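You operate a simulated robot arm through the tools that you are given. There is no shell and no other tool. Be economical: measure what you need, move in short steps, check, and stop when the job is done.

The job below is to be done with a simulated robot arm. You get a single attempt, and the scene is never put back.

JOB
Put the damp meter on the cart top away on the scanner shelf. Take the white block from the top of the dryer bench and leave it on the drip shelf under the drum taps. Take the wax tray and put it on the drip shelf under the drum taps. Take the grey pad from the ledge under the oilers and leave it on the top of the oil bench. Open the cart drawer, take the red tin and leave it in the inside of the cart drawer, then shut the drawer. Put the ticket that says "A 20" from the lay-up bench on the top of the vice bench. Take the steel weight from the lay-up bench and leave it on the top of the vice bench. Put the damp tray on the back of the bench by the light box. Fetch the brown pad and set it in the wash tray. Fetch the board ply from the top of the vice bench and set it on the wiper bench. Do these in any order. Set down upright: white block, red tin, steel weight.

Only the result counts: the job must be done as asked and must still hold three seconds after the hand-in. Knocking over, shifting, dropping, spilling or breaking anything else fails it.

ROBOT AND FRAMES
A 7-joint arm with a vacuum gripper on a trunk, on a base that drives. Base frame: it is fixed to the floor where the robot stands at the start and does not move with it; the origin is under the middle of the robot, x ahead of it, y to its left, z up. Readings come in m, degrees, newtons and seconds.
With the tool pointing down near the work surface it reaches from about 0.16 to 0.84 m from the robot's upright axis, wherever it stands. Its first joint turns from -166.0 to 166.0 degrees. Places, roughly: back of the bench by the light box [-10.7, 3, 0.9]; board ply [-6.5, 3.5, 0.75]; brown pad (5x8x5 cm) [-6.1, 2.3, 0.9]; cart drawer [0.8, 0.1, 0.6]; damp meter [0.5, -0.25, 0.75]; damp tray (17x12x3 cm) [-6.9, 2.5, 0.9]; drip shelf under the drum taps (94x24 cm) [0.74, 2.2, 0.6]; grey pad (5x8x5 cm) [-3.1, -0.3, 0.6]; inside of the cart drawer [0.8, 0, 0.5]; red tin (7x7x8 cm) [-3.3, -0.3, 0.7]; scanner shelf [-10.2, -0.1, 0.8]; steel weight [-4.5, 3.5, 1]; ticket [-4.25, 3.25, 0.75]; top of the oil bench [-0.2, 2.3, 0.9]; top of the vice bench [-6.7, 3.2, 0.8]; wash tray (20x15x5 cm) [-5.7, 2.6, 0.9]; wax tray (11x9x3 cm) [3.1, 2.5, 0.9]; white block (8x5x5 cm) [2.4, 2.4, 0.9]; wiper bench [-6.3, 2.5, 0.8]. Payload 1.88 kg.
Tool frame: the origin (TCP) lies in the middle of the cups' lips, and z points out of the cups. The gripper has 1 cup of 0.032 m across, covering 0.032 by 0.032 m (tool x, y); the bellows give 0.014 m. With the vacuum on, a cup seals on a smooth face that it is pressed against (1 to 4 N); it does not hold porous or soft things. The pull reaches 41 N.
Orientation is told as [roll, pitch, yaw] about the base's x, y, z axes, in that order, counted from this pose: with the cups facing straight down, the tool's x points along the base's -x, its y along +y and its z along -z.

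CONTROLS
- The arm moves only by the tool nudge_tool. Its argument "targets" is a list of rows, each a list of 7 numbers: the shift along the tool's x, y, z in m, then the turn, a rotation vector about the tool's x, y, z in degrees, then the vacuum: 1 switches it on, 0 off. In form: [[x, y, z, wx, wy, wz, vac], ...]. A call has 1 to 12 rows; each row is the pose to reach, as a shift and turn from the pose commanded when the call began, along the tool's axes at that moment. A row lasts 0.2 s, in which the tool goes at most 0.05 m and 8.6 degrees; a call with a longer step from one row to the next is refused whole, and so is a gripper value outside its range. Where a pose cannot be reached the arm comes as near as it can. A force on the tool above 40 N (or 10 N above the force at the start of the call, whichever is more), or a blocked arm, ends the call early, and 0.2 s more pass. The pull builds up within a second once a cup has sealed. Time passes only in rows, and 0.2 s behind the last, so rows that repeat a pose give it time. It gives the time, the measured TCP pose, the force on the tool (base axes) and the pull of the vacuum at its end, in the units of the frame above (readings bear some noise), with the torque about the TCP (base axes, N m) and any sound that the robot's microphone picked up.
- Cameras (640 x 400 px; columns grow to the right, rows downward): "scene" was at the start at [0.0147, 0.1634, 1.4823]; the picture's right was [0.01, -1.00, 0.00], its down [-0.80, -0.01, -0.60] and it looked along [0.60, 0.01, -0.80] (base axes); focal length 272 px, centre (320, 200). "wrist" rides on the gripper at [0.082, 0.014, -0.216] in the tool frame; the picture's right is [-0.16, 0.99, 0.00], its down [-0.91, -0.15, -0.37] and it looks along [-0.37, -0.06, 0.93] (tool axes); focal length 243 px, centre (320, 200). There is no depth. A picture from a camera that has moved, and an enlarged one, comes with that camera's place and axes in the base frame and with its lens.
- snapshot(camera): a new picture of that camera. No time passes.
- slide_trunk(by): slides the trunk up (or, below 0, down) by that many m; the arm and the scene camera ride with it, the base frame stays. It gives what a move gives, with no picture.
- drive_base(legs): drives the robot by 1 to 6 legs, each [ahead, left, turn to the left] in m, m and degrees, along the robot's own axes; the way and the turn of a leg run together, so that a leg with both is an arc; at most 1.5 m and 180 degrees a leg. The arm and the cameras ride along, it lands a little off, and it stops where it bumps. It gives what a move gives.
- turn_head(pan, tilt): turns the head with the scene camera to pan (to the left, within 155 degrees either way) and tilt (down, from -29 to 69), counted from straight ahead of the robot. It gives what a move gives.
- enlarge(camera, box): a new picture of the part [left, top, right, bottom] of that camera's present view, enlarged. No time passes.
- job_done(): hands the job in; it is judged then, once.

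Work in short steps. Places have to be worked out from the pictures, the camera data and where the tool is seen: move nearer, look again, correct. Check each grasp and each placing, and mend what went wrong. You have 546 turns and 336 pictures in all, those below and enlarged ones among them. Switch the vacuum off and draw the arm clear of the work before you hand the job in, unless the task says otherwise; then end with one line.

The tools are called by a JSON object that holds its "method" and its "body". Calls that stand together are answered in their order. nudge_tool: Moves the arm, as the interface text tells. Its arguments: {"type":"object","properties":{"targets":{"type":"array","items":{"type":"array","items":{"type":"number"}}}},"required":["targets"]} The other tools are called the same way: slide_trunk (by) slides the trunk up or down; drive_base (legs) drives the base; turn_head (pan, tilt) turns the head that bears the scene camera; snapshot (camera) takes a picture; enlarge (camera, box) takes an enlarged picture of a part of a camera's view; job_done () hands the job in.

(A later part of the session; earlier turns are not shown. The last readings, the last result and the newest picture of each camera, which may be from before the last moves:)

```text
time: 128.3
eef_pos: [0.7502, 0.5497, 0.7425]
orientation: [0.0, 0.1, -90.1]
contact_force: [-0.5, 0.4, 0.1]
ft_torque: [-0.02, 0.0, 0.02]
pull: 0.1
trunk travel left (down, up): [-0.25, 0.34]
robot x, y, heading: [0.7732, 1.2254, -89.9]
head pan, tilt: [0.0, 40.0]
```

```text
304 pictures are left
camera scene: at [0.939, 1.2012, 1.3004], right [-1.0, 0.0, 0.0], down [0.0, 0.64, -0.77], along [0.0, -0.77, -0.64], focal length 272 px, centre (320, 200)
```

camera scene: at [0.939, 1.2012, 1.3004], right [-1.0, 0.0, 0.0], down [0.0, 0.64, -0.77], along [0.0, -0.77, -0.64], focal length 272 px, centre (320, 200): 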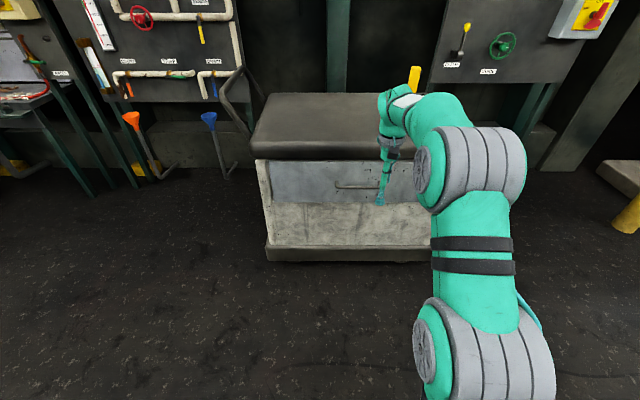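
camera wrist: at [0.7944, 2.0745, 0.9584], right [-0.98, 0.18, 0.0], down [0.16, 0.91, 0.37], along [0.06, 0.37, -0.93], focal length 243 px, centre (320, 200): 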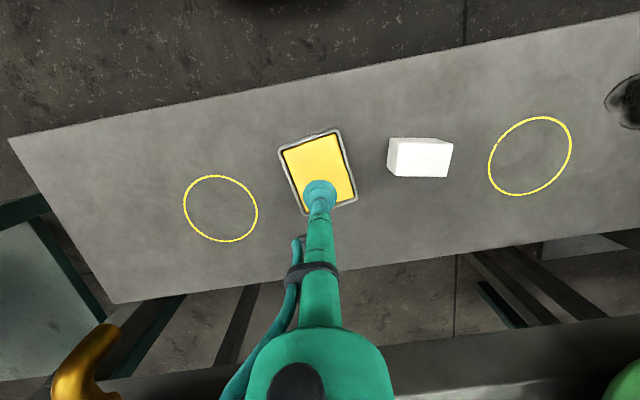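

The drawer front is at y≈0.21, z≈0.46–0.68, with its handle near (0.76, z 0.57). I turn the tool to point horizontally at it, in place, well clear of the cart.

{"method": "nudge_tool", "body": {"targets": [[0, 0, 0, 0, -8.2, 0, 0], [0, 0, 0, 0, -16.4, 0, 0], [0, 0, 0, 0, -24.6, 0, 0], [0, 0, 0, 0, -32.8, 0, 0], [0, 0, 0, 0, -41, 0, 0], [0, 0, 0, 0, -49.2, 0, 0], [0, 0, 0, 0, -57.4, 0, 0], [0, 0, 0, 0, -65.6, 0, 0], [0, 0, 0, 0, -73.8, 0, 0], [0, 0, 0, 0, -82, 0, 0], [0, 0, 0, 0, -90, 0, 0], [0, 0, 0, 0, -90, 0, 0]]}}

{"method": "snapshot", "body": {"camera": "scene"}}

{"method": "snapshot", "body": {"camera": "wrist"}}

```text
time: 130.4
eef_pos: [0.7745, 0.5763, 0.5888]
orientation: [-1.2, -45.5, -83.5]
contact_force: [0.3, 0.1, 0.4]
ft_torque: [-0.04, 0.02, -0.01]
pull: 0.1
out of reach, approached as far as the arm can: row 8, 9, 10
trunk travel left (down, up): [-0.25, 0.34]
robot x, y, heading: [0.7766, 1.228, -90.0]
head pan, tilt: [0.0, 40.0]
stopped in row 10: the arm was blocked; the commanded pose is now the measured one
```

```text
303 pictures are left
camera scene: at [0.9396, 1.19, 1.2956], right [-1.0, 0.0, 0.0], down [0.0, 0.65, -0.76], along [0.0, -0.76, -0.65], focal length 272 px, centre (320, 200)
```

scene: 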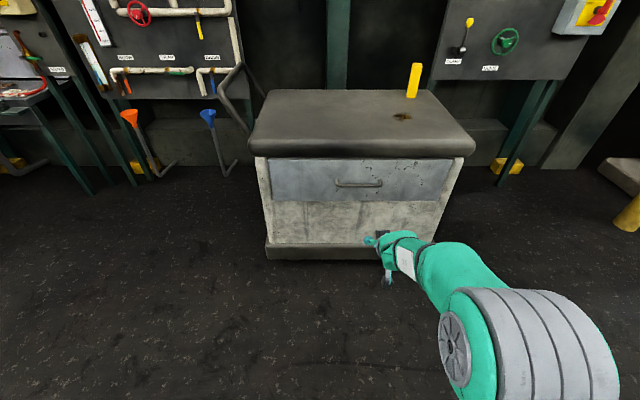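

```text
302 pictures are left
camera wrist: at [0.7682, 0.7889, 0.6809], right [0.99, -0.02, 0.1], down [-0.1, -0.39, 0.92], along [0.02, -0.92, -0.39], focal length 243 px, centre (320, 200)
```

wrist: 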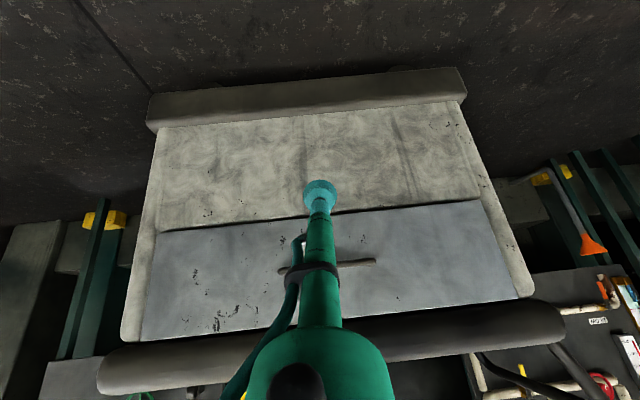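

The arm got blocked when folding too close in. I back the base off and extend the arm, correcting the small yaw error, before finishing the turn.

{"method": "drive_base", "body": {"legs": [[-0.25, 0, 0]]}}

{"method": "nudge_tool", "body": {"targets": [[-0.03, 0, 0.03, 1.9, 0, 1.9, 0], [-0.06, 0, 0.06, 3.8, 0, 3.8, 0], [-0.09, 0, 0.09, 3.8, 0, 3.8, 0], [-0.12, 0, 0.12, 3.8, 0, 3.8, 0], [-0.14, 0, 0.11, 3.8, 0, 3.8, 0]]}}

```text
time: 132.2
eef_pos: [0.7738, 0.8326, 0.5865]
orientation: [-1.1, -44.8, -83.6]
contact_force: [0.6, 0.1, -1.3]
ft_torque: [0.0, 0.02, -0.03]
pull: 0.0
trunk travel left (down, up): [-0.25, 0.34]
robot x, y, heading: [0.774, 1.4796, -89.9]
head pan, tilt: [0.0, 40.0]
```

```text
time: 133.4
eef_pos: [0.7919, 0.6628, 0.6067]
orientation: [-1.0, -44.9, -88.8]
contact_force: [-0.2, -0.1, -2.4]
ft_torque: [-0.29, -0.01, 0.02]
pull: 0.1
trunk travel left (down, up): [-0.25, 0.34]
robot x, y, heading: [0.7768, 1.4788, -90.0]
head pan, tilt: [0.0, 40.0]
```

Now I continue the tilt from here.

{"method": "nudge_tool", "body": {"targets": [[0, 0, 0, 0, -7.5, 0, 0], [0, 0, 0, 0, -15, 0, 0], [0, 0, 0, 0, -22.5, 0, 0], [0, 0, 0, 0, -30, 0, 0], [0, 0, 0, 0, -37.5, 0, 0], [0, 0, 0, 0, -45, 0, 0]]}}

{"method": "snapshot", "body": {"camera": "scene"}}

```text
time: 134.8
eef_pos: [0.7902, 0.6612, 0.6156]
orientation: [-130.0, -89.1, 40.4]
contact_force: [-0.1, 0.3, 0.5]
ft_torque: [0.05, -0.01, 0.02]
pull: 0.1
out of reach, approached as far as the arm can: row 1, 2
trunk travel left (down, up): [-0.25, 0.34]
robot x, y, heading: [0.7754, 1.4806, -89.9]
head pan, tilt: [0.0, 40.0]
```

```text
301 pictures are left
camera scene: at [0.9386, 1.4524, 1.3005], right [-1.0, 0.0, 0.0], down [0.0, 0.64, -0.77], along [0.0, -0.77, -0.64], focal length 272 px, centre (320, 200)
```

scene: 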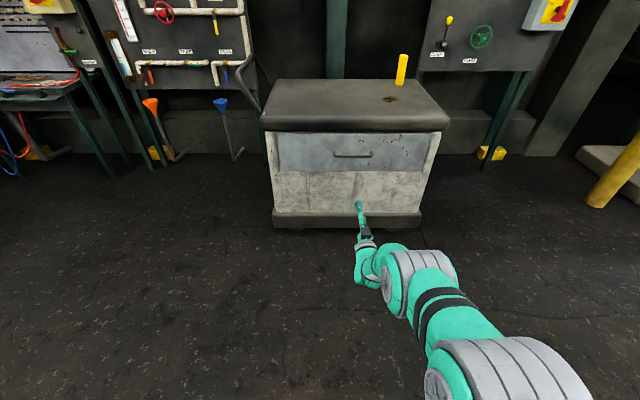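

The tool is horizontal now. The drawer face centre is about x 0.77; I aim just above the handle (z≈0.645), adjusting height and then driving up close.

{"method": "nudge_tool", "body": {"targets": [[-0.028, -0.018, 0, 0, 0, 0, 0], [-0.028, -0.018, 0, 0, 0, 0, 0]]}}

{"method": "drive_base", "body": {"legs": [[0.37, 0, 0]]}}

{"method": "snapshot", "body": {"camera": "scene"}}

{"method": "snapshot", "body": {"camera": "wrist"}}

```text
time: 135.4
eef_pos: [0.7736, 0.6615, 0.6431]
orientation: [-121.4, -89.1, 31.7]
contact_force: [0.1, 0.6, -0.3]
ft_torque: [0.01, 0.03, -0.02]
pull: 0.1
trunk travel left (down, up): [-0.25, 0.34]
robot x, y, heading: [0.7754, 1.4786, -89.9]
head pan, tilt: [0.0, 40.0]
```

```text
time: 137.8
eef_pos: [0.7704, 0.2889, 0.6425]
orientation: [-119.0, -89.3, 29.1]
contact_force: [-0.6, -0.5, 0.5]
ft_torque: [0.01, -0.01, -0.02]
pull: 0.2
trunk travel left (down, up): [-0.25, 0.34]
robot x, y, heading: [0.7727, 1.1027, -90.1]
head pan, tilt: [0.0, 40.0]
```

```text
300 pictures are left
camera scene: at [0.9386, 1.079, 1.3004], right [-1.0, 0.0, 0.0], down [0.0, 0.64, -0.77], along [0.0, -0.77, -0.64], focal length 272 px, centre (320, 200)
```

scene: 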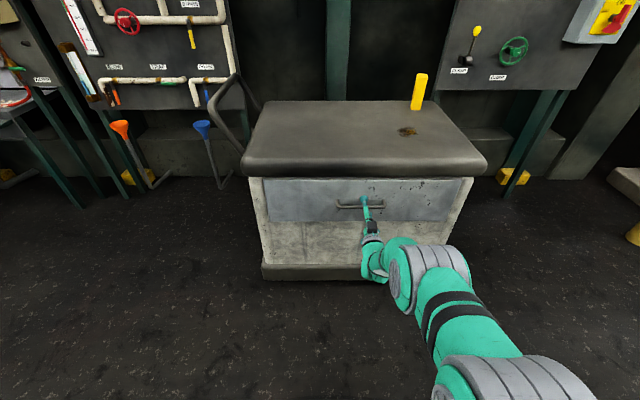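

```text
299 pictures are left
camera wrist: at [0.7832, 0.5036, 0.5578], right [0.99, 0.0, 0.15], down [-0.14, 0.38, 0.91], along [-0.06, -0.92, 0.38], focal length 243 px, centre (320, 200)
```

wrist: 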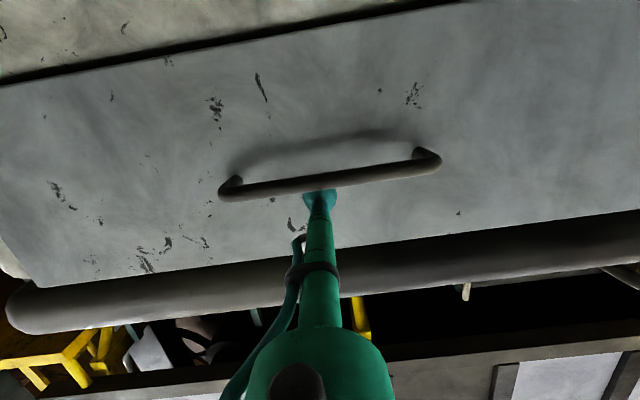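

The two views together put the handle at z≈0.625, y≈0.30, so the front face is near y 0.265 and reaches z≈0.73. I raise the cup well above the handle and look again.

{"method": "nudge_tool", "body": {"targets": [[-0.02, 0, -0.01, 0, 0, 0, 0], [-0.042, 0, -0.01, 0, 0, 0, 0], [-0.042, 0, -0.01, 0, 0, 0, 0]]}}

{"method": "snapshot", "body": {"camera": "wrist"}}

{"method": "enlarge", "body": {"camera": "scene", "box": [240, 140, 480, 290]}}

```text
time: 138.6
eef_pos: [0.7722, 0.2999, 0.6838]
orientation: [-117.2, -89.2, 27.3]
contact_force: [-0.1, -0.5, -0.4]
ft_torque: [0.0, -0.02, -0.02]
pull: 0.0
trunk travel left (down, up): [-0.25, 0.34]
robot x, y, heading: [0.7759, 1.1043, -90.3]
head pan, tilt: [0.0, 40.0]
```

```text
298 pictures are left
camera wrist: at [0.7843, 0.5147, 0.5999], right [0.99, 0.0, 0.15], down [-0.14, 0.38, 0.91], along [-0.06, -0.92, 0.38], focal length 243 px, centre (320, 200)
```

wrist: 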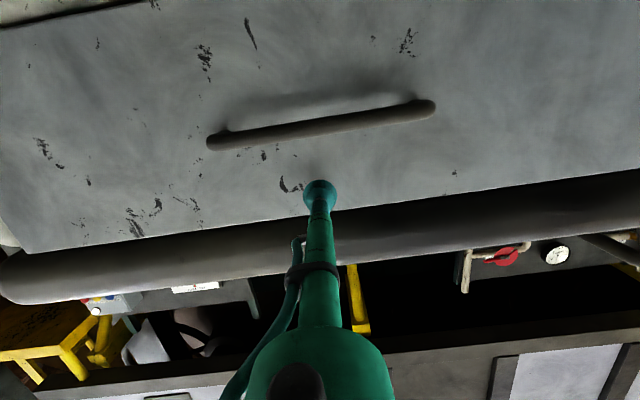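

```text
2.67 times, centred on (360, 215) of scene
camera zoom: at [0.9386, 1.0789, 1.3004], right [-1.0, 0.0, 0.0], down [0.0, 0.64, -0.77], along [0.0, -0.77, -0.64], focal length 724 px, centre (213, 160)
```

zoom: 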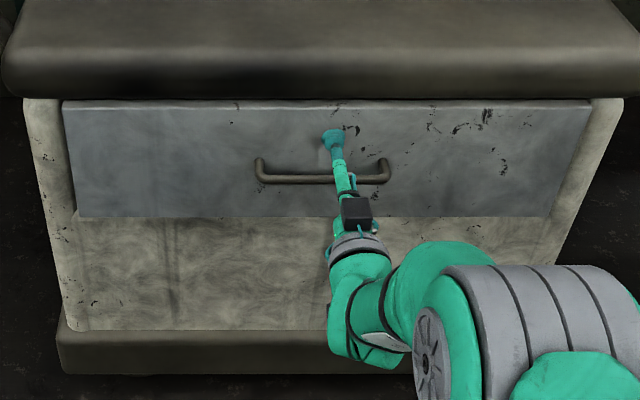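

Cup is clear above the handle, over a smooth spot. I advance in small steps with the vacuum on.

{"method": "nudge_tool", "body": {"targets": [[0, 0, 0.01, 0, 0, 0, 1], [0, 0, 0.018, 0, 0, 0, 1], [0, 0, 0.025, 0, 0, 0, 1], [0, 0, 0.03, 0, 0, 0, 1]]}}

```text
time: 139.6
eef_pos: [0.7717, 0.2721, 0.6857]
orientation: [-122.4, -89.1, 32.5]
contact_force: [-0.1, 25.8, 8.4]
ft_torque: [0.29, -0.15, -0.05]
pull: 41.6
trunk travel left (down, up): [-0.25, 0.34]
robot x, y, heading: [0.775, 1.1061, -90.1]
head pan, tilt: [0.0, 40.0]
```

Sealed. I draw the drawer out gently, watching the force.

{"method": "nudge_tool", "body": {"targets": [[0, 0, -0.01, 0, 0, 0, 1], [0, 0, -0.02, 0, 0, 0, 1], [0, 0, -0.03, 0, 0, 0, 1], [0, 0, -0.045, 0, 0, 0, 1], [0, 0, -0.06, 0, 0, 0, 1]]}}

```text
time: 140.8
eef_pos: [0.7707, 0.329, 0.6861]
orientation: [-126.3, -89.1, 36.4]
contact_force: [3.7, 0.2, 9.3]
ft_torque: [0.25, -0.14, -0.04]
pull: 40.4
trunk travel left (down, up): [-0.25, 0.34]
robot x, y, heading: [0.7744, 1.1066, -90.4]
head pan, tilt: [0.0, 40.0]
```

It slides easily. I pull it further by backing the base slowly.

{"method": "drive_base", "body": {"legs": [[-0.1, 0, 0]]}}

{"method": "drive_base", "body": {"legs": [[-0.12, 0, 0]]}}

{"method": "snapshot", "body": {"camera": "scene"}}

```text
time: 141.9
eef_pos: [0.7716, 0.4303, 0.6853]
orientation: [-127.0, -89.1, 37.0]
contact_force: [0.2, -0.7, 13.2]
ft_torque: [0.23, 0.13, -0.05]
pull: 40.8
trunk travel left (down, up): [-0.25, 0.34]
robot x, y, heading: [0.7751, 1.2089, -90.0]
head pan, tilt: [0.0, 40.0]
```

```text
time: 143.2
eef_pos: [0.7724, 0.5519, 0.6864]
orientation: [-128.2, -89.1, 38.4]
contact_force: [-3.9, 0.2, 4.2]
ft_torque: [0.21, 0.14, -0.03]
pull: 41.2
trunk travel left (down, up): [-0.25, 0.34]
robot x, y, heading: [0.7756, 1.3271, -89.8]
head pan, tilt: [0.0, 40.0]
```

```text
296 pictures are left
camera scene: at [0.9386, 1.3015, 1.3005], right [-1.0, 0.0, 0.0], down [0.0, 0.64, -0.77], along [0.0, -0.77, -0.64], focal length 272 px, centre (320, 200)
```

scene: 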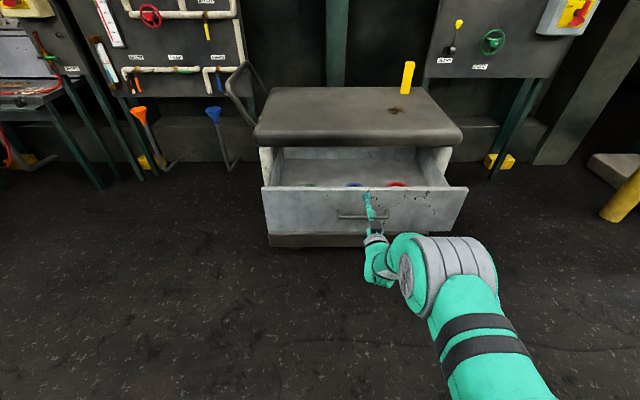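

The drawer is open by about 0.28 m, with some coloured things inside. I release, back away, and look in from above.

{"method": "nudge_tool", "body": {"targets": [[0, 0, 0, 0, 0, 0, 0], [0, 0, 0, 0, 0, 0, 0], [0, 0, 0, 0, 0, 0, 0], [0, 0, 0, 0, 0, 0, 0], [0, 0, -0.01, 0, 0, 0, 0], [0, 0, -0.03, 0, 0, 0, 0]]}}

{"method": "drive_base", "body": {"legs": [[-0.15, 0, 0]]}}

{"method": "slide_trunk", "body": {"by": 0.34}}

{"method": "enlarge", "body": {"camera": "scene", "box": [200, 100, 520, 300]}}

```text
time: 144.6
eef_pos: [0.7713, 0.5808, 0.6847]
orientation: [-127.3, -89.1, 37.5]
contact_force: [-0.6, -0.1, 0.5]
ft_torque: [0.0, 0.01, -0.03]
pull: 0.0
trunk travel left (down, up): [-0.25, 0.34]
robot x, y, heading: [0.7749, 1.3264, -90.0]
head pan, tilt: [0.0, 40.0]
```

```text
time: 145.9
eef_pos: [0.7693, 0.7295, 0.6853]
orientation: [-126.7, -89.1, 36.8]
contact_force: [-0.6, -0.4, -0.4]
ft_torque: [0.01, 0.01, -0.03]
pull: 0.1
trunk travel left (down, up): [-0.25, 0.34]
robot x, y, heading: [0.7747, 1.4764, -90.2]
head pan, tilt: [0.0, 40.0]
```

```text
time: 149.3
eef_pos: [0.7699, 0.7292, 1.0244]
orientation: [-126.8, -89.1, 36.6]
contact_force: [-0.4, -0.5, 0.6]
ft_torque: [-0.02, -0.02, -0.04]
pull: 0.1
trunk travel left (down, up): [-0.59, 0.0]
robot x, y, heading: [0.7773, 1.4766, -90.0]
head pan, tilt: [0.0, 40.0]
```

```text
2.00 times, centred on (360, 200) of scene
camera zoom: at [0.939, 1.4495, 1.6404], right [-1.0, 0.0, 0.0], down [0.0, 0.64, -0.77], along [0.0, -0.77, -0.64], focal length 543 px, centre (240, 200)
```

zoom: 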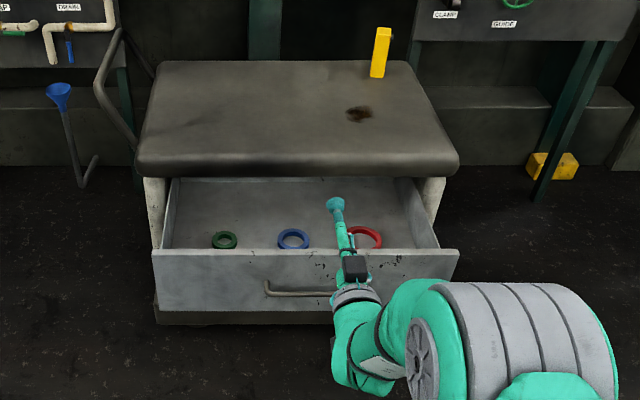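

Three rings lie in the drawer at y≈0.3; there is room in front of them (y≈0.44) for the tin. I turn the tool back to pointing down, extending slightly first.

{"method": "nudge_tool", "body": {"targets": [[0, 0, 0.04, 0, 0, 0, 0], [0, 0, 0.07, 0, 8, 0, 0], [0, 0, 0.07, 0, 16, 0, 0], [0, 0, 0.07, 0, 24, 0, 0], [0, 0, 0.07, 0, 32, 0, 0], [0, 0, 0.07, 0, 40, 0, 0], [0, 0, 0.07, 0, 48, 0, 0], [0, 0, 0.07, 0, 56, 0, 0], [0, 0, 0.07, 0, 64, 0, 0], [0, 0, 0.07, 0, 72, 0, 0], [0, 0, 0.07, 0, 80, 0, 0], [0, 0, 0.07, 0, 88, 0, 0]]}}

{"method": "snapshot", "body": {"camera": "wrist"}}

```text
time: 151.9
eef_pos: [0.7697, 0.6598, 1.0193]
orientation: [-0.8, -2.1, -89.9]
contact_force: [0.8, -0.6, -1.0]
ft_torque: [0.09, 0.05, -0.02]
pull: 0.0
trunk travel left (down, up): [-0.59, 0.0]
robot x, y, heading: [0.7726, 1.4771, -90.3]
head pan, tilt: [0.0, 40.0]
```

```text
294 pictures are left
camera wrist: at [0.7862, 0.7479, 1.2319], right [0.99, -0.16, -0.01], down [-0.15, -0.9, 0.41], along [-0.07, -0.4, -0.91], focal length 243 px, centre (320, 200)
```

wrist: 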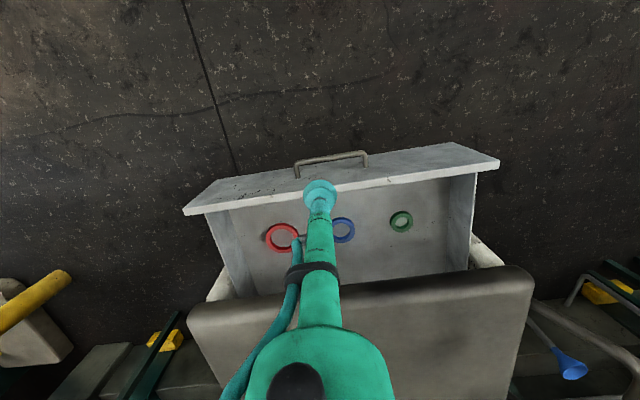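

The view confirms nothing lies in front of the rings. I level the tool and drive sideways toward the oilers for the red tin.

{"method": "nudge_tool", "body": {"targets": [[0, 0, 0, -0.8, 2, 0, 0], [0, 0, 0, -0.8, 2, 0, 0]]}}

{"method": "drive_base", "body": {"legs": [[0, -1.5, 0], [0, -1.5, 0], [0, -1.0, 0]]}}

{"method": "snapshot", "body": {"camera": "scene"}}

```text
time: 152.5
eef_pos: [0.7691, 0.6596, 1.0244]
orientation: [0.1, -0.6, -89.9]
contact_force: [0.2, 0.1, 0.1]
ft_torque: [0.01, 0.02, 0.02]
pull: 0.1
trunk travel left (down, up): [-0.59, 0.0]
robot x, y, heading: [0.7751, 1.4779, -90.2]
head pan, tilt: [0.0, 40.0]
```

```text
time: 171.7
eef_pos: [-3.2263, 0.6368, 1.0264]
orientation: [0.1, -0.5, -89.1]
contact_force: [-0.1, -0.1, -0.5]
ft_torque: [0.0, 0.0, -0.02]
pull: 0.1
trunk travel left (down, up): [-0.59, 0.0]
robot x, y, heading: [-3.2337, 1.4531, -89.1]
head pan, tilt: [0.0, 40.0]
```

```text
293 pictures are left
camera scene: at [-3.0673, 1.4287, 1.6404], right [-1.0, -0.01, 0.0], down [-0.01, 0.64, -0.77], along [0.01, -0.77, -0.64], focal length 272 px, centre (320, 200)
```

scene: 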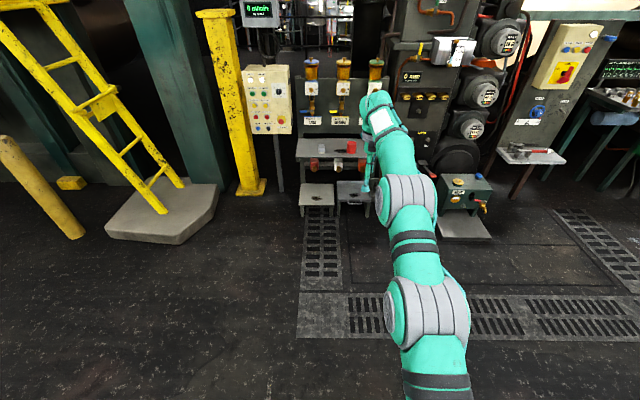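

The red tin stands on the ledge under the oilers. I drive closer, keeping the tool short of the oiler cups, and look again.

{"method": "drive_base", "body": {"legs": [[0.75, 0, 0]]}}

{"method": "snapshot", "body": {"camera": "scene"}}

{"method": "snapshot", "body": {"camera": "wrist"}}

```text
time: 175.8
eef_pos: [-3.2201, -0.1065, 1.0255]
orientation: [0.2, -0.5, -89.4]
contact_force: [-0.8, 0.4, -0.2]
ft_torque: [-0.01, 0.01, 0.02]
pull: 0.1
trunk travel left (down, up): [-0.59, 0.0]
robot x, y, heading: [-3.2234, 0.7098, -89.3]
head pan, tilt: [0.0, 40.0]
```

```text
292 pictures are left
camera scene: at [-3.06, 0.6849, 1.6404], right [-1.0, -0.01, 0.0], down [-0.01, 0.64, -0.77], along [0.01, -0.77, -0.64], focal length 272 px, centre (320, 200)
```

scene: 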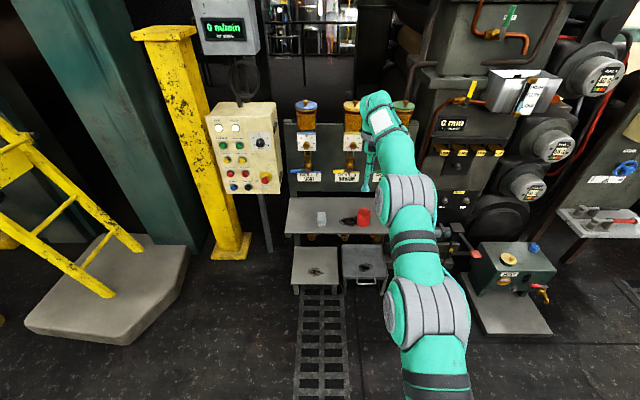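

```text
291 pictures are left
camera wrist: at [-3.2077, -0.0236, 1.2401], right [0.99, -0.15, 0.0], down [-0.14, -0.91, 0.38], along [-0.06, -0.38, -0.92], focal length 243 px, centre (320, 200)
```

wrist: 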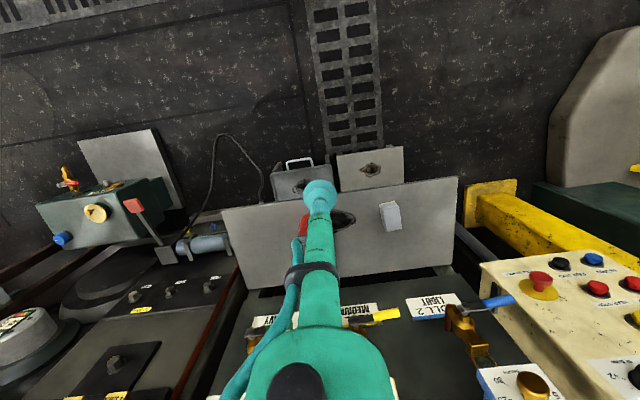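

The tin is near (-3.27, -0.39) and the pad near (-3.05, -0.37), with oiler taps hanging above behind them. I enlarge to find how far the taps stick out.

{"method": "enlarge", "body": {"camera": "scene", "box": [270, 90, 430, 250]}}

{"method": "enlarge", "body": {"camera": "wrist", "box": [200, 150, 560, 375]}}

```text
2.50 times, centred on (350, 170) of scene
camera zoom: at [-3.06, 0.6849, 1.6404], right [-1.0, -0.01, 0.0], down [-0.01, 0.64, -0.77], along [0.01, -0.77, -0.64], focal length 679 px, centre (245, 275)
```

zoom: 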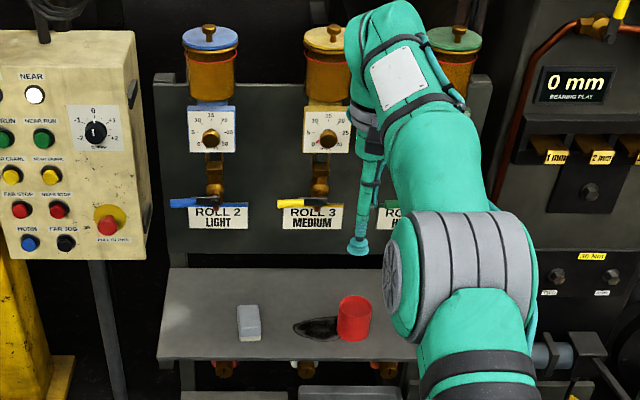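

```text
1.78 times, centred on (380, 262) of wrist
camera zoom: at [-3.2077, -0.0236, 1.2401], right [0.99, -0.15, 0.0], down [-0.14, -0.91, 0.38], along [-0.06, -0.38, -0.92], focal length 431 px, centre (213, 89)
```

zoom: 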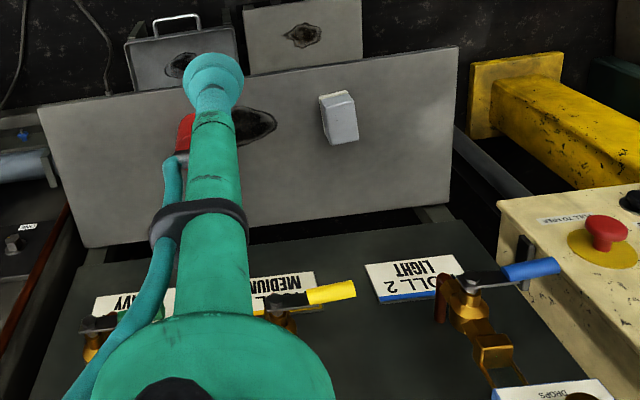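

The tap handles stick out over the ledge (y≈-0.36, z≈0.95), so I must go in low and tilted. I lower the trunk here (still short of the ledge) and take a second, lower view.

{"method": "slide_trunk", "body": {"by": -0.3}}

{"method": "enlarge", "body": {"camera": "scene", "box": [270, 50, 430, 210]}}

{"method": "snapshot", "body": {"camera": "wrist"}}

```text
time: 178.8
eef_pos: [-3.2207, -0.1068, 0.7257]
orientation: [0.1, -0.7, -89.3]
contact_force: [0.2, -0.6, 0.2]
ft_torque: [0.0, -0.01, 0.02]
pull: 0.1
trunk travel left (down, up): [-0.29, 0.3]
robot x, y, heading: [-3.2268, 0.7119, -89.7]
head pan, tilt: [0.0, 40.0]
```

```text
2.50 times, centred on (350, 130) of scene
camera zoom: at [-3.06, 0.685, 1.3405], right [-1.0, -0.01, 0.0], down [-0.01, 0.64, -0.77], along [0.01, -0.77, -0.64], focal length 679 px, centre (245, 375)
```

zoom: 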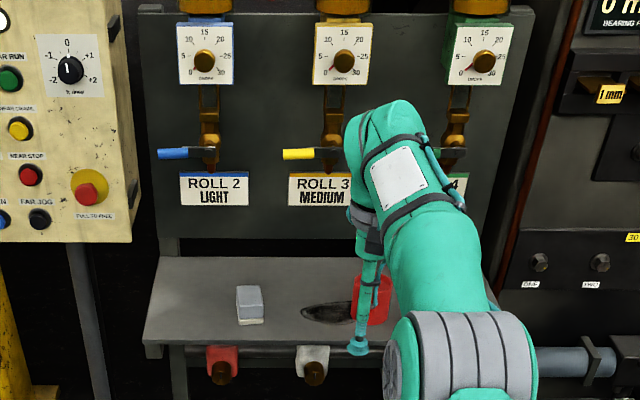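

```text
287 pictures are left
camera wrist: at [-3.2077, -0.0235, 0.9402], right [0.99, -0.15, 0.0], down [-0.14, -0.91, 0.38], along [-0.06, -0.38, -0.92], focal length 243 px, centre (320, 200)
```

wrist: 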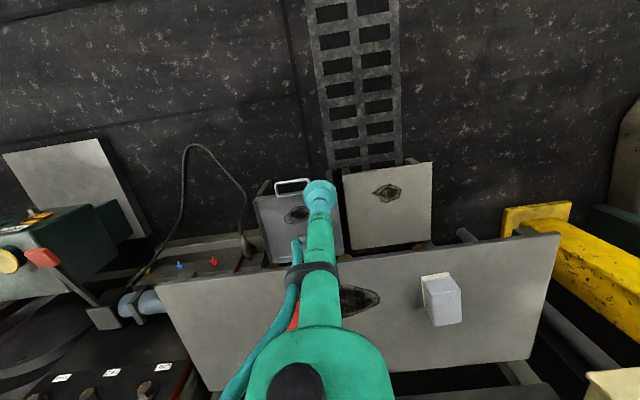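

Better triangulation: tap handles at y≈-0.43, z≈0.90; tin centre about (-3.273, -0.363), top near z 0.70. I tilt the tool 15° so the wrist leans back from the taps and move in partway.

{"method": "nudge_tool", "body": {"targets": [[0, 0, 0, 0, -7.5, 0, 0], [0, 0, 0, 0, -14, 0, 0]]}}

{"method": "nudge_tool", "body": {"targets": [[-0.01, -0.03, -0.039, 0, 0, 0, 0], [-0.05, -0.05, -0.029, 0, 0, 0, 0], [-0.097, -0.052, -0.017, 0, 0, 0, 0], [-0.14, -0.052, -0.005, 0, 0, 0, 0]]}}

{"method": "snapshot", "body": {"camera": "wrist"}}

{"method": "enlarge", "body": {"camera": "scene", "box": [270, 50, 430, 210]}}

```text
time: 179.4
eef_pos: [-3.2201, -0.1061, 0.7306]
orientation: [0.2, -15.0, -89.3]
contact_force: [0.0, 0.8, 0.8]
ft_torque: [-0.06, 0.0, 0.0]
pull: 0.0
trunk travel left (down, up): [-0.29, 0.3]
robot x, y, heading: [-3.2262, 0.7093, -89.2]
head pan, tilt: [0.0, 40.0]
```

```text
refused: row 1 steps farther than a row can; nothing moved
```

```text
286 pictures are left
camera wrist: at [-3.2082, 0.0283, 0.9178], right [0.99, -0.15, 0.04], down [-0.15, -0.79, 0.6], along [-0.05, -0.6, -0.8], focal length 243 px, centre (320, 200)
```

wrist: 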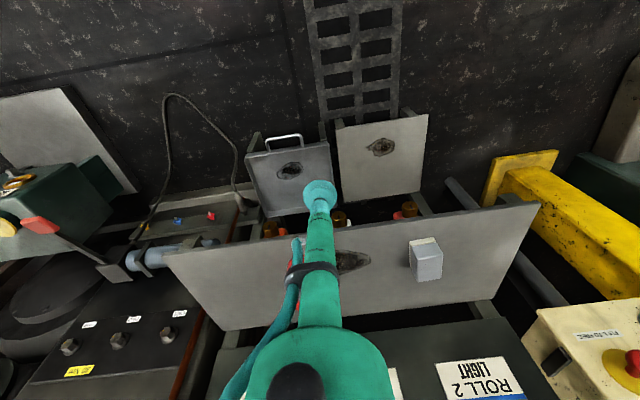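

```text
2.50 times, centred on (350, 130) of scene
camera zoom: at [-3.0601, 0.6881, 1.3408], right [-1.0, -0.01, 0.0], down [-0.01, 0.64, -0.77], along [0.01, -0.77, -0.64], focal length 679 px, centre (245, 375)
```

zoom: 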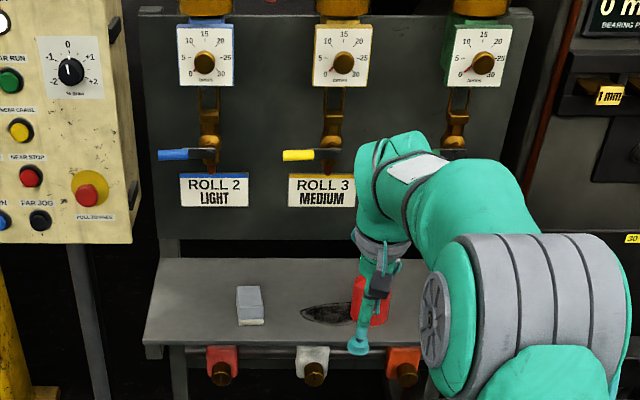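

First row was too long; I resend with smaller steps.

{"method": "nudge_tool", "body": {"targets": [[-0.01, -0.03, -0.03, 0, 0, 0, 0], [-0.03, -0.052, -0.034, 0, 0, 0, 0], [-0.075, -0.052, -0.022, 0, 0, 0, 0], [-0.12, -0.052, -0.01, 0, 0, 0, 0], [-0.15, -0.052, -0.002, 0, 0, 0, 0]]}}

{"method": "snapshot", "body": {"camera": "wrist"}}

{"method": "enlarge", "body": {"camera": "scene", "box": [270, 50, 430, 210]}}

```text
time: 180.6
eef_pos: [-3.264, -0.1822, 0.7655]
orientation: [0.1, -15.1, -89.5]
contact_force: [-0.2, 1.1, 1.0]
ft_torque: [-0.04, 0.05, 0.0]
pull: 0.0
out of reach, approached as far as the arm can: row 4, 5
trunk travel left (down, up): [-0.29, 0.3]
robot x, y, heading: [-3.2281, 0.7096, -89.5]
head pan, tilt: [0.0, 40.0]
```

```text
284 pictures are left
camera wrist: at [-3.2519, -0.048, 0.9521], right [0.99, -0.15, 0.04], down [-0.15, -0.79, 0.6], along [-0.06, -0.6, -0.8], focal length 243 px, centre (320, 200)
```

wrist: 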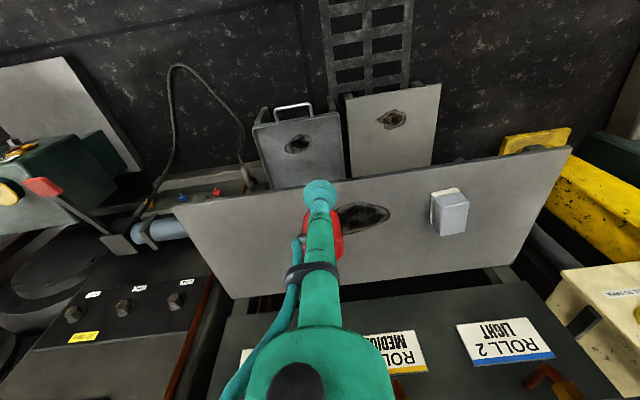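

```text
2.50 times, centred on (350, 130) of scene
camera zoom: at [-3.06, 0.687, 1.3408], right [-1.0, -0.01, 0.0], down [-0.01, 0.64, -0.77], along [0.01, -0.77, -0.64], focal length 679 px, centre (245, 375)
```

zoom: 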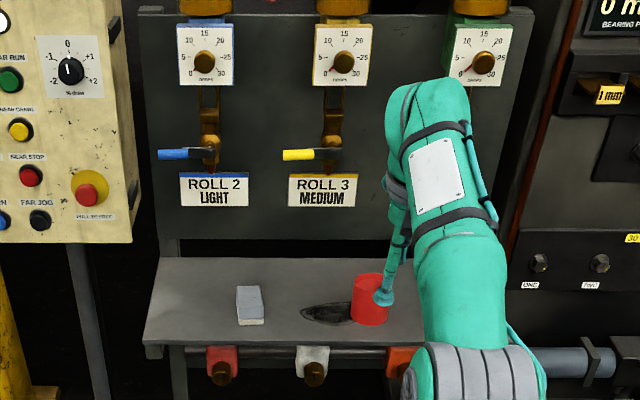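

The arm is at its reach limit. I draw it back in a bit and then bring the base closer instead.

{"method": "nudge_tool", "body": {"targets": [[0.04, 0, -0.01, 0, 0, 0, 0], [0.08, 0, -0.02, 0, 0, 0, 0], [0.12, 0, -0.03, 0, 0, 0, 0], [0.16, 0, -0.04, 0, 0, 0, 0]]}}

{"method": "drive_base", "body": {"legs": [[0.25, 0, 0]]}}

{"method": "snapshot", "body": {"camera": "wrist"}}

{"method": "snapshot", "body": {"camera": "scene"}}

```text
time: 181.8
eef_pos: [-3.2644, -0.0098, 0.7126]
orientation: [0.4, -10.8, -89.4]
contact_force: [0.3, -0.6, -1.3]
ft_torque: [0.06, -0.02, -0.03]
pull: 0.1
trunk travel left (down, up): [-0.29, 0.3]
robot x, y, heading: [-3.2245, 0.7104, -89.4]
head pan, tilt: [0.0, 40.0]
stopped in row 4: the arm was blocked; the commanded pose is now the measured one
```

```text
time: 183.6
eef_pos: [-3.2618, -0.2625, 0.718]
orientation: [0.4, -11.3, -89.4]
contact_force: [1.1, 0.2, 0.0]
ft_torque: [-0.03, -0.03, 0.04]
pull: 0.1
trunk travel left (down, up): [-0.29, 0.3]
robot x, y, heading: [-3.221, 0.4567, -89.2]
head pan, tilt: [0.0, 40.0]
```

```text
282 pictures are left
camera wrist: at [-3.2504, -0.1398, 0.9144], right [0.99, -0.15, 0.04], down [-0.15, -0.83, 0.55], along [-0.05, -0.54, -0.84], focal length 243 px, centre (320, 200)
```

wrist: 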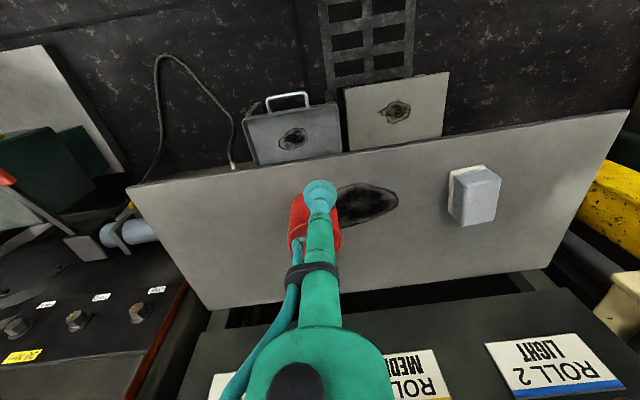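

```text
281 pictures are left
camera scene: at [-3.0576, 0.4338, 1.3404], right [-1.0, -0.01, 0.0], down [-0.01, 0.64, -0.77], along [0.01, -0.77, -0.64], focal length 272 px, centre (320, 200)
```

scene: 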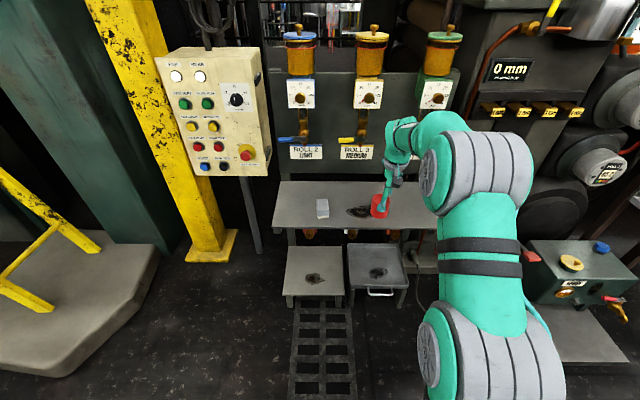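

The tin is consistent with (-3.279, -0.363), top about z 0.70. I move the cup over it, slightly above.

{"method": "nudge_tool", "body": {"targets": [[-0.02, -0.008, -0.01, 0, -2, 0, 0], [-0.05, -0.017, -0.005, 0, -4, 0, 0], [-0.075, -0.017, 0, 0, -4, 0, 0], [-0.091, -0.017, 0.003, 0, -4, 0, 0]]}}

{"method": "enlarge", "body": {"camera": "scene", "box": [320, 80, 480, 240]}}

{"method": "enlarge", "body": {"camera": "wrist", "box": [220, 120, 420, 280]}}

```text
time: 184.6
eef_pos: [-3.2778, -0.351, 0.7328]
orientation: [0.4, -15.3, -89.4]
contact_force: [0.1, 0.0, 0.3]
ft_torque: [-0.01, 0.04, -0.02]
pull: 0.1
trunk travel left (down, up): [-0.29, 0.3]
robot x, y, heading: [-3.2216, 0.459, -89.6]
head pan, tilt: [0.0, 40.0]
```

```text
2.50 times, centred on (400, 160) of scene
camera zoom: at [-3.0576, 0.4338, 1.3404], right [-1.0, -0.01, 0.0], down [-0.01, 0.64, -0.77], along [0.01, -0.77, -0.64], focal length 679 px, centre (120, 300)
```

zoom: 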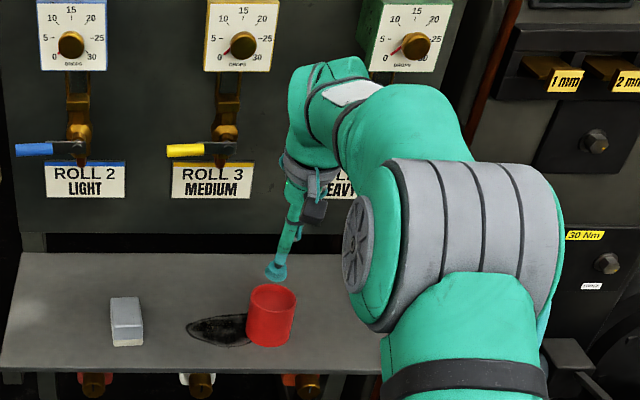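

```text
2.50 times, centred on (320, 200) of wrist
camera zoom: at [-3.2668, -0.2165, 0.9198], right [0.99, -0.15, 0.05], down [-0.15, -0.79, 0.6], along [-0.05, -0.6, -0.8], focal length 606 px, centre (320, 200)
```

zoom: 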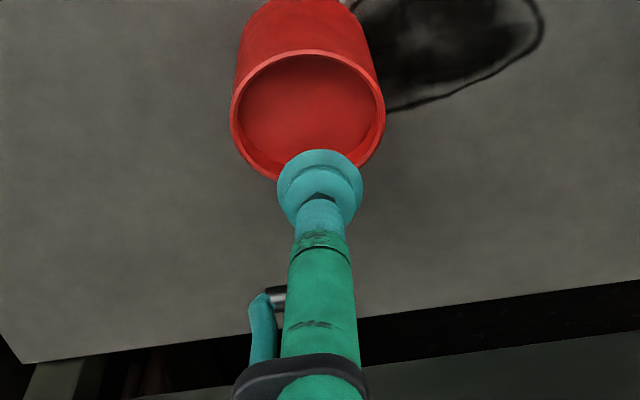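

The tin's rim centre works out at about (-3.280, -0.349), top z≈0.675; its top is recessed. The cup is right above; I go down toward it.

{"method": "nudge_tool", "body": {"targets": [[0.006, -0.002, 0.024, 0, 0, 0, 0], [0.012, -0.002, 0.046, 0, 0, 0, 1], [0.014, -0.002, 0.053, 0, 0, 0, 1]]}}

{"method": "enlarge", "body": {"camera": "wrist", "box": [240, 140, 400, 240]}}

{"method": "enlarge", "body": {"camera": "scene", "box": [340, 150, 420, 230]}}

```text
time: 185.4
eef_pos: [-3.2791, -0.3524, 0.6788]
orientation: [0.4, -15.3, -89.4]
contact_force: [-0.5, -0.6, 1.4]
ft_torque: [0.0, 0.04, 0.01]
pull: 0.0
trunk travel left (down, up): [-0.29, 0.3]
robot x, y, heading: [-3.2238, 0.4587, -89.4]
head pan, tilt: [0.0, 40.0]
```

```text
4.00 times, centred on (320, 190) of wrist
camera zoom: at [-3.2679, -0.2166, 0.8652], right [0.99, -0.15, 0.05], down [-0.15, -0.78, 0.6], along [-0.05, -0.6, -0.8], focal length 970 px, centre (320, 240)
```

zoom: 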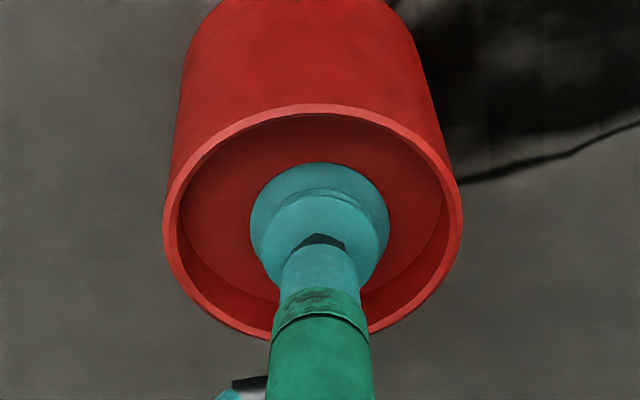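

```text
5.00 times, centred on (380, 190) of scene
camera zoom: at [-3.0576, 0.4338, 1.3405], right [-1.0, -0.01, 0.0], down [-0.01, 0.64, -0.77], along [0.01, -0.77, -0.64], focal length 1358 px, centre (20, 250)
```

zoom: 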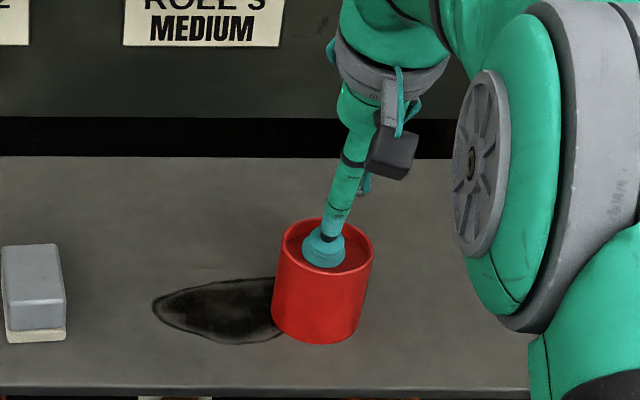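

The cup is centred in the recessed top. I lower step by step until it seals.

{"method": "nudge_tool", "body": {"targets": [[0.0015, 0, 0.005, 0, 0, 0, 1], [0.003, 0, 0.01, 0, 0, 0, 1], [0.003, 0, 0.01, 0, 0, 0, 1]]}}

```text
time: 186.2
eef_pos: [-3.2779, -0.3523, 0.6685]
orientation: [0.4, -15.4, -89.4]
contact_force: [0.3, -1.8, 6.3]
ft_torque: [0.44, -0.01, -0.01]
pull: 40.6
trunk travel left (down, up): [-0.29, 0.3]
robot x, y, heading: [-3.2215, 0.4574, -89.4]
head pan, tilt: [0.0, 40.0]
```

Sealed. I lift it 4 cm and draw it out from under the taps.

{"method": "nudge_tool", "body": {"targets": [[0, 0, 0, 0, 0, 0, 1], [-0.003, 0, -0.01, 0, 0, 0, 1], [-0.007, 0, -0.025, 0, 0, 0, 1], [-0.0104, 0, -0.0386, 0, 0, 0, 1], [0.02, 0, -0.047, 0, 0, 0, 1], [0.06, 0, -0.058, 0, 0, 0, 1], [0.1, 0, -0.068, 0, 0, 0, 1]]}}

{"method": "enlarge", "body": {"camera": "scene", "box": [320, 100, 480, 260]}}

```text
time: 187.8
eef_pos: [-3.2807, -0.237, 0.707]
orientation: [0.4, -15.2, -89.4]
contact_force: [0.1, -0.2, -0.5]
ft_torque: [0.22, 0.01, -0.03]
pull: 40.5
trunk travel left (down, up): [-0.29, 0.3]
robot x, y, heading: [-3.2236, 0.4576, -89.3]
head pan, tilt: [0.0, 40.0]
```

```text
2.50 times, centred on (400, 180) of scene
camera zoom: at [-3.0576, 0.4334, 1.3404], right [-1.0, -0.01, 0.0], down [-0.01, 0.64, -0.77], along [0.01, -0.77, -0.64], focal length 679 px, centre (120, 250)
```

zoom: 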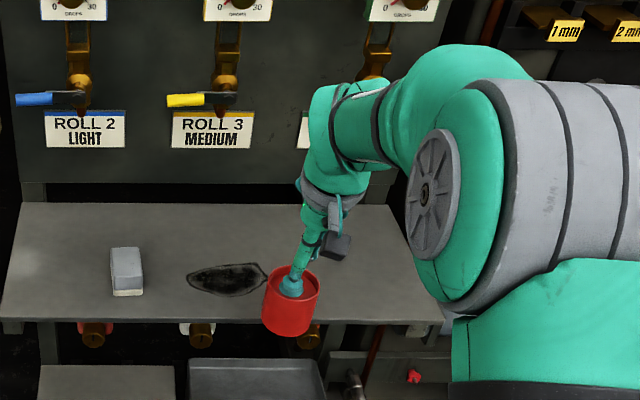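

The tin is held. I back out, level the tool, and raise the trunk for the trip.

{"method": "drive_base", "body": {"legs": [[-0.35, 0, 0]]}}

{"method": "nudge_tool", "body": {"targets": [[0, 0, 0, 0, 5, 0, 1], [0, 0, 0, 0, 10, 0, 1], [0, 0, 0, 0, 15.2, 0, 1], [0, 0, 0, 0, 15.2, 0, 1]]}}

{"method": "slide_trunk", "body": {"by": 0.3}}

{"method": "enlarge", "body": {"camera": "scene", "box": [320, 100, 480, 260]}}

```text
time: 190.1
eef_pos: [-3.2841, 0.1116, 0.7071]
orientation: [0.4, -15.3, -89.3]
contact_force: [0.5, 0.3, -0.8]
ft_torque: [0.26, 0.02, 0.0]
pull: 41.0
trunk travel left (down, up): [-0.29, 0.3]
robot x, y, heading: [-3.2252, 0.8073, -89.5]
head pan, tilt: [0.0, 40.0]
```

```text
time: 191.1
eef_pos: [-3.2832, 0.1125, 0.7077]
orientation: [0.3, 0.0, -89.2]
contact_force: [0.3, 0.6, -1.3]
ft_torque: [0.23, -0.01, -0.01]
pull: 41.1
trunk travel left (down, up): [-0.29, 0.3]
robot x, y, heading: [-3.2261, 0.8072, -89.3]
head pan, tilt: [0.0, 40.0]
```

```text
time: 194.1
eef_pos: [-3.2832, 0.1112, 1.0075]
orientation: [0.4, -0.1, -89.3]
contact_force: [-0.1, 0.2, -1.0]
ft_torque: [0.19, 0.01, -0.02]
pull: 41.3
trunk travel left (down, up): [-0.59, 0.0]
robot x, y, heading: [-3.2244, 0.8106, -89.7]
head pan, tilt: [0.0, 40.0]
```

```text
2.50 times, centred on (400, 180) of scene
camera zoom: at [-3.0613, 0.7834, 1.6404], right [-1.0, -0.01, 0.0], down [-0.01, 0.64, -0.77], along [0.01, -0.77, -0.64], focal length 679 px, centre (120, 250)
```

zoom: 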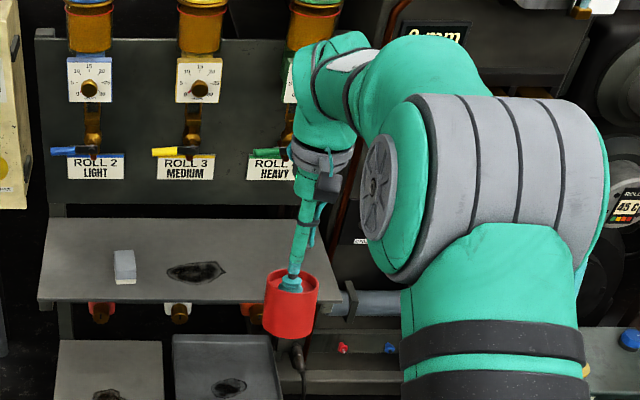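

I check from the wrist whether the tin hangs straight under the cup.

{"method": "enlarge", "body": {"camera": "wrist", "box": [240, 120, 400, 240]}}

{"method": "drive_base", "body": {"legs": [[-0.65, 0, 0], [0, 1.5, 0], [0, 1.5, 0], [0, 1.05, 0]]}}

{"method": "snapshot", "body": {"camera": "scene"}}

{"method": "snapshot", "body": {"camera": "wrist"}}

```text
3.33 times, centred on (320, 180) of wrist
camera zoom: at [-3.2722, 0.1939, 1.223], right [0.99, -0.15, 0.01], down [-0.14, -0.92, 0.37], along [-0.05, -0.37, -0.93], focal length 809 px, centre (320, 267)
```

zoom: 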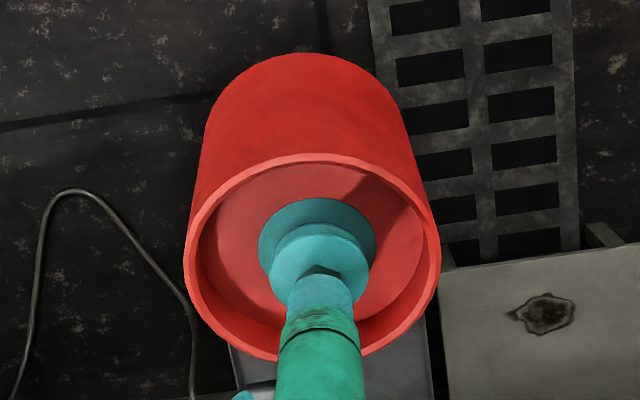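

```text
time: 216.8
eef_pos: [0.7482, 0.8099, 1.0071]
orientation: [0.4, -0.1, -89.7]
contact_force: [-0.8, -0.2, -0.5]
ft_torque: [0.13, -0.03, 0.02]
pull: 40.4
trunk travel left (down, up): [-0.59, 0.0]
robot x, y, heading: [0.8086, 1.5019, -89.7]
head pan, tilt: [0.0, 40.0]
```

```text
273 pictures are left
camera scene: at [0.9766, 1.4788, 1.6404], right [-1.0, 0.0, 0.0], down [0.0, 0.64, -0.77], along [0.0, -0.77, -0.64], focal length 272 px, centre (320, 200)
```

scene: 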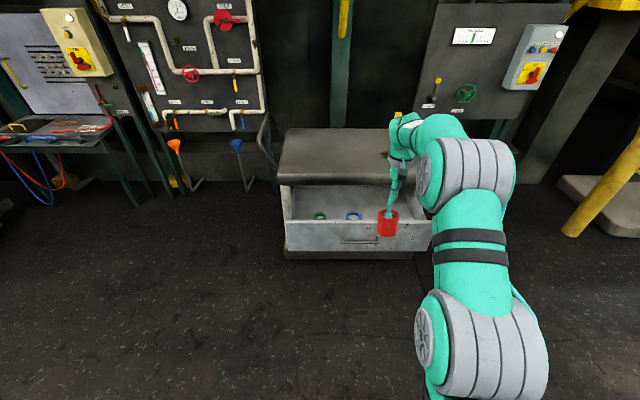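

```text
272 pictures are left
camera wrist: at [0.7609, 0.891, 1.2231], right [0.99, -0.16, 0.01], down [-0.15, -0.91, 0.37], along [-0.05, -0.37, -0.93], focal length 243 px, centre (320, 200)
```

wrist: 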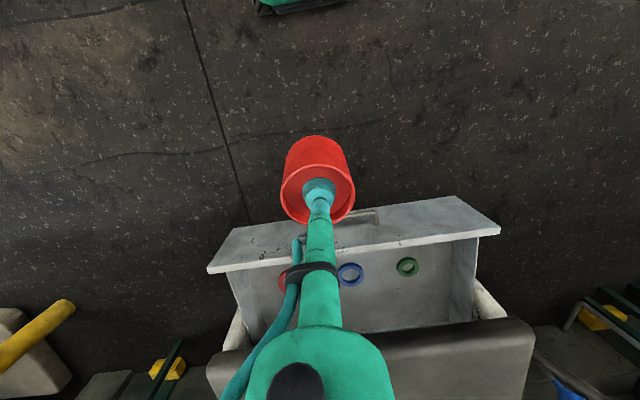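

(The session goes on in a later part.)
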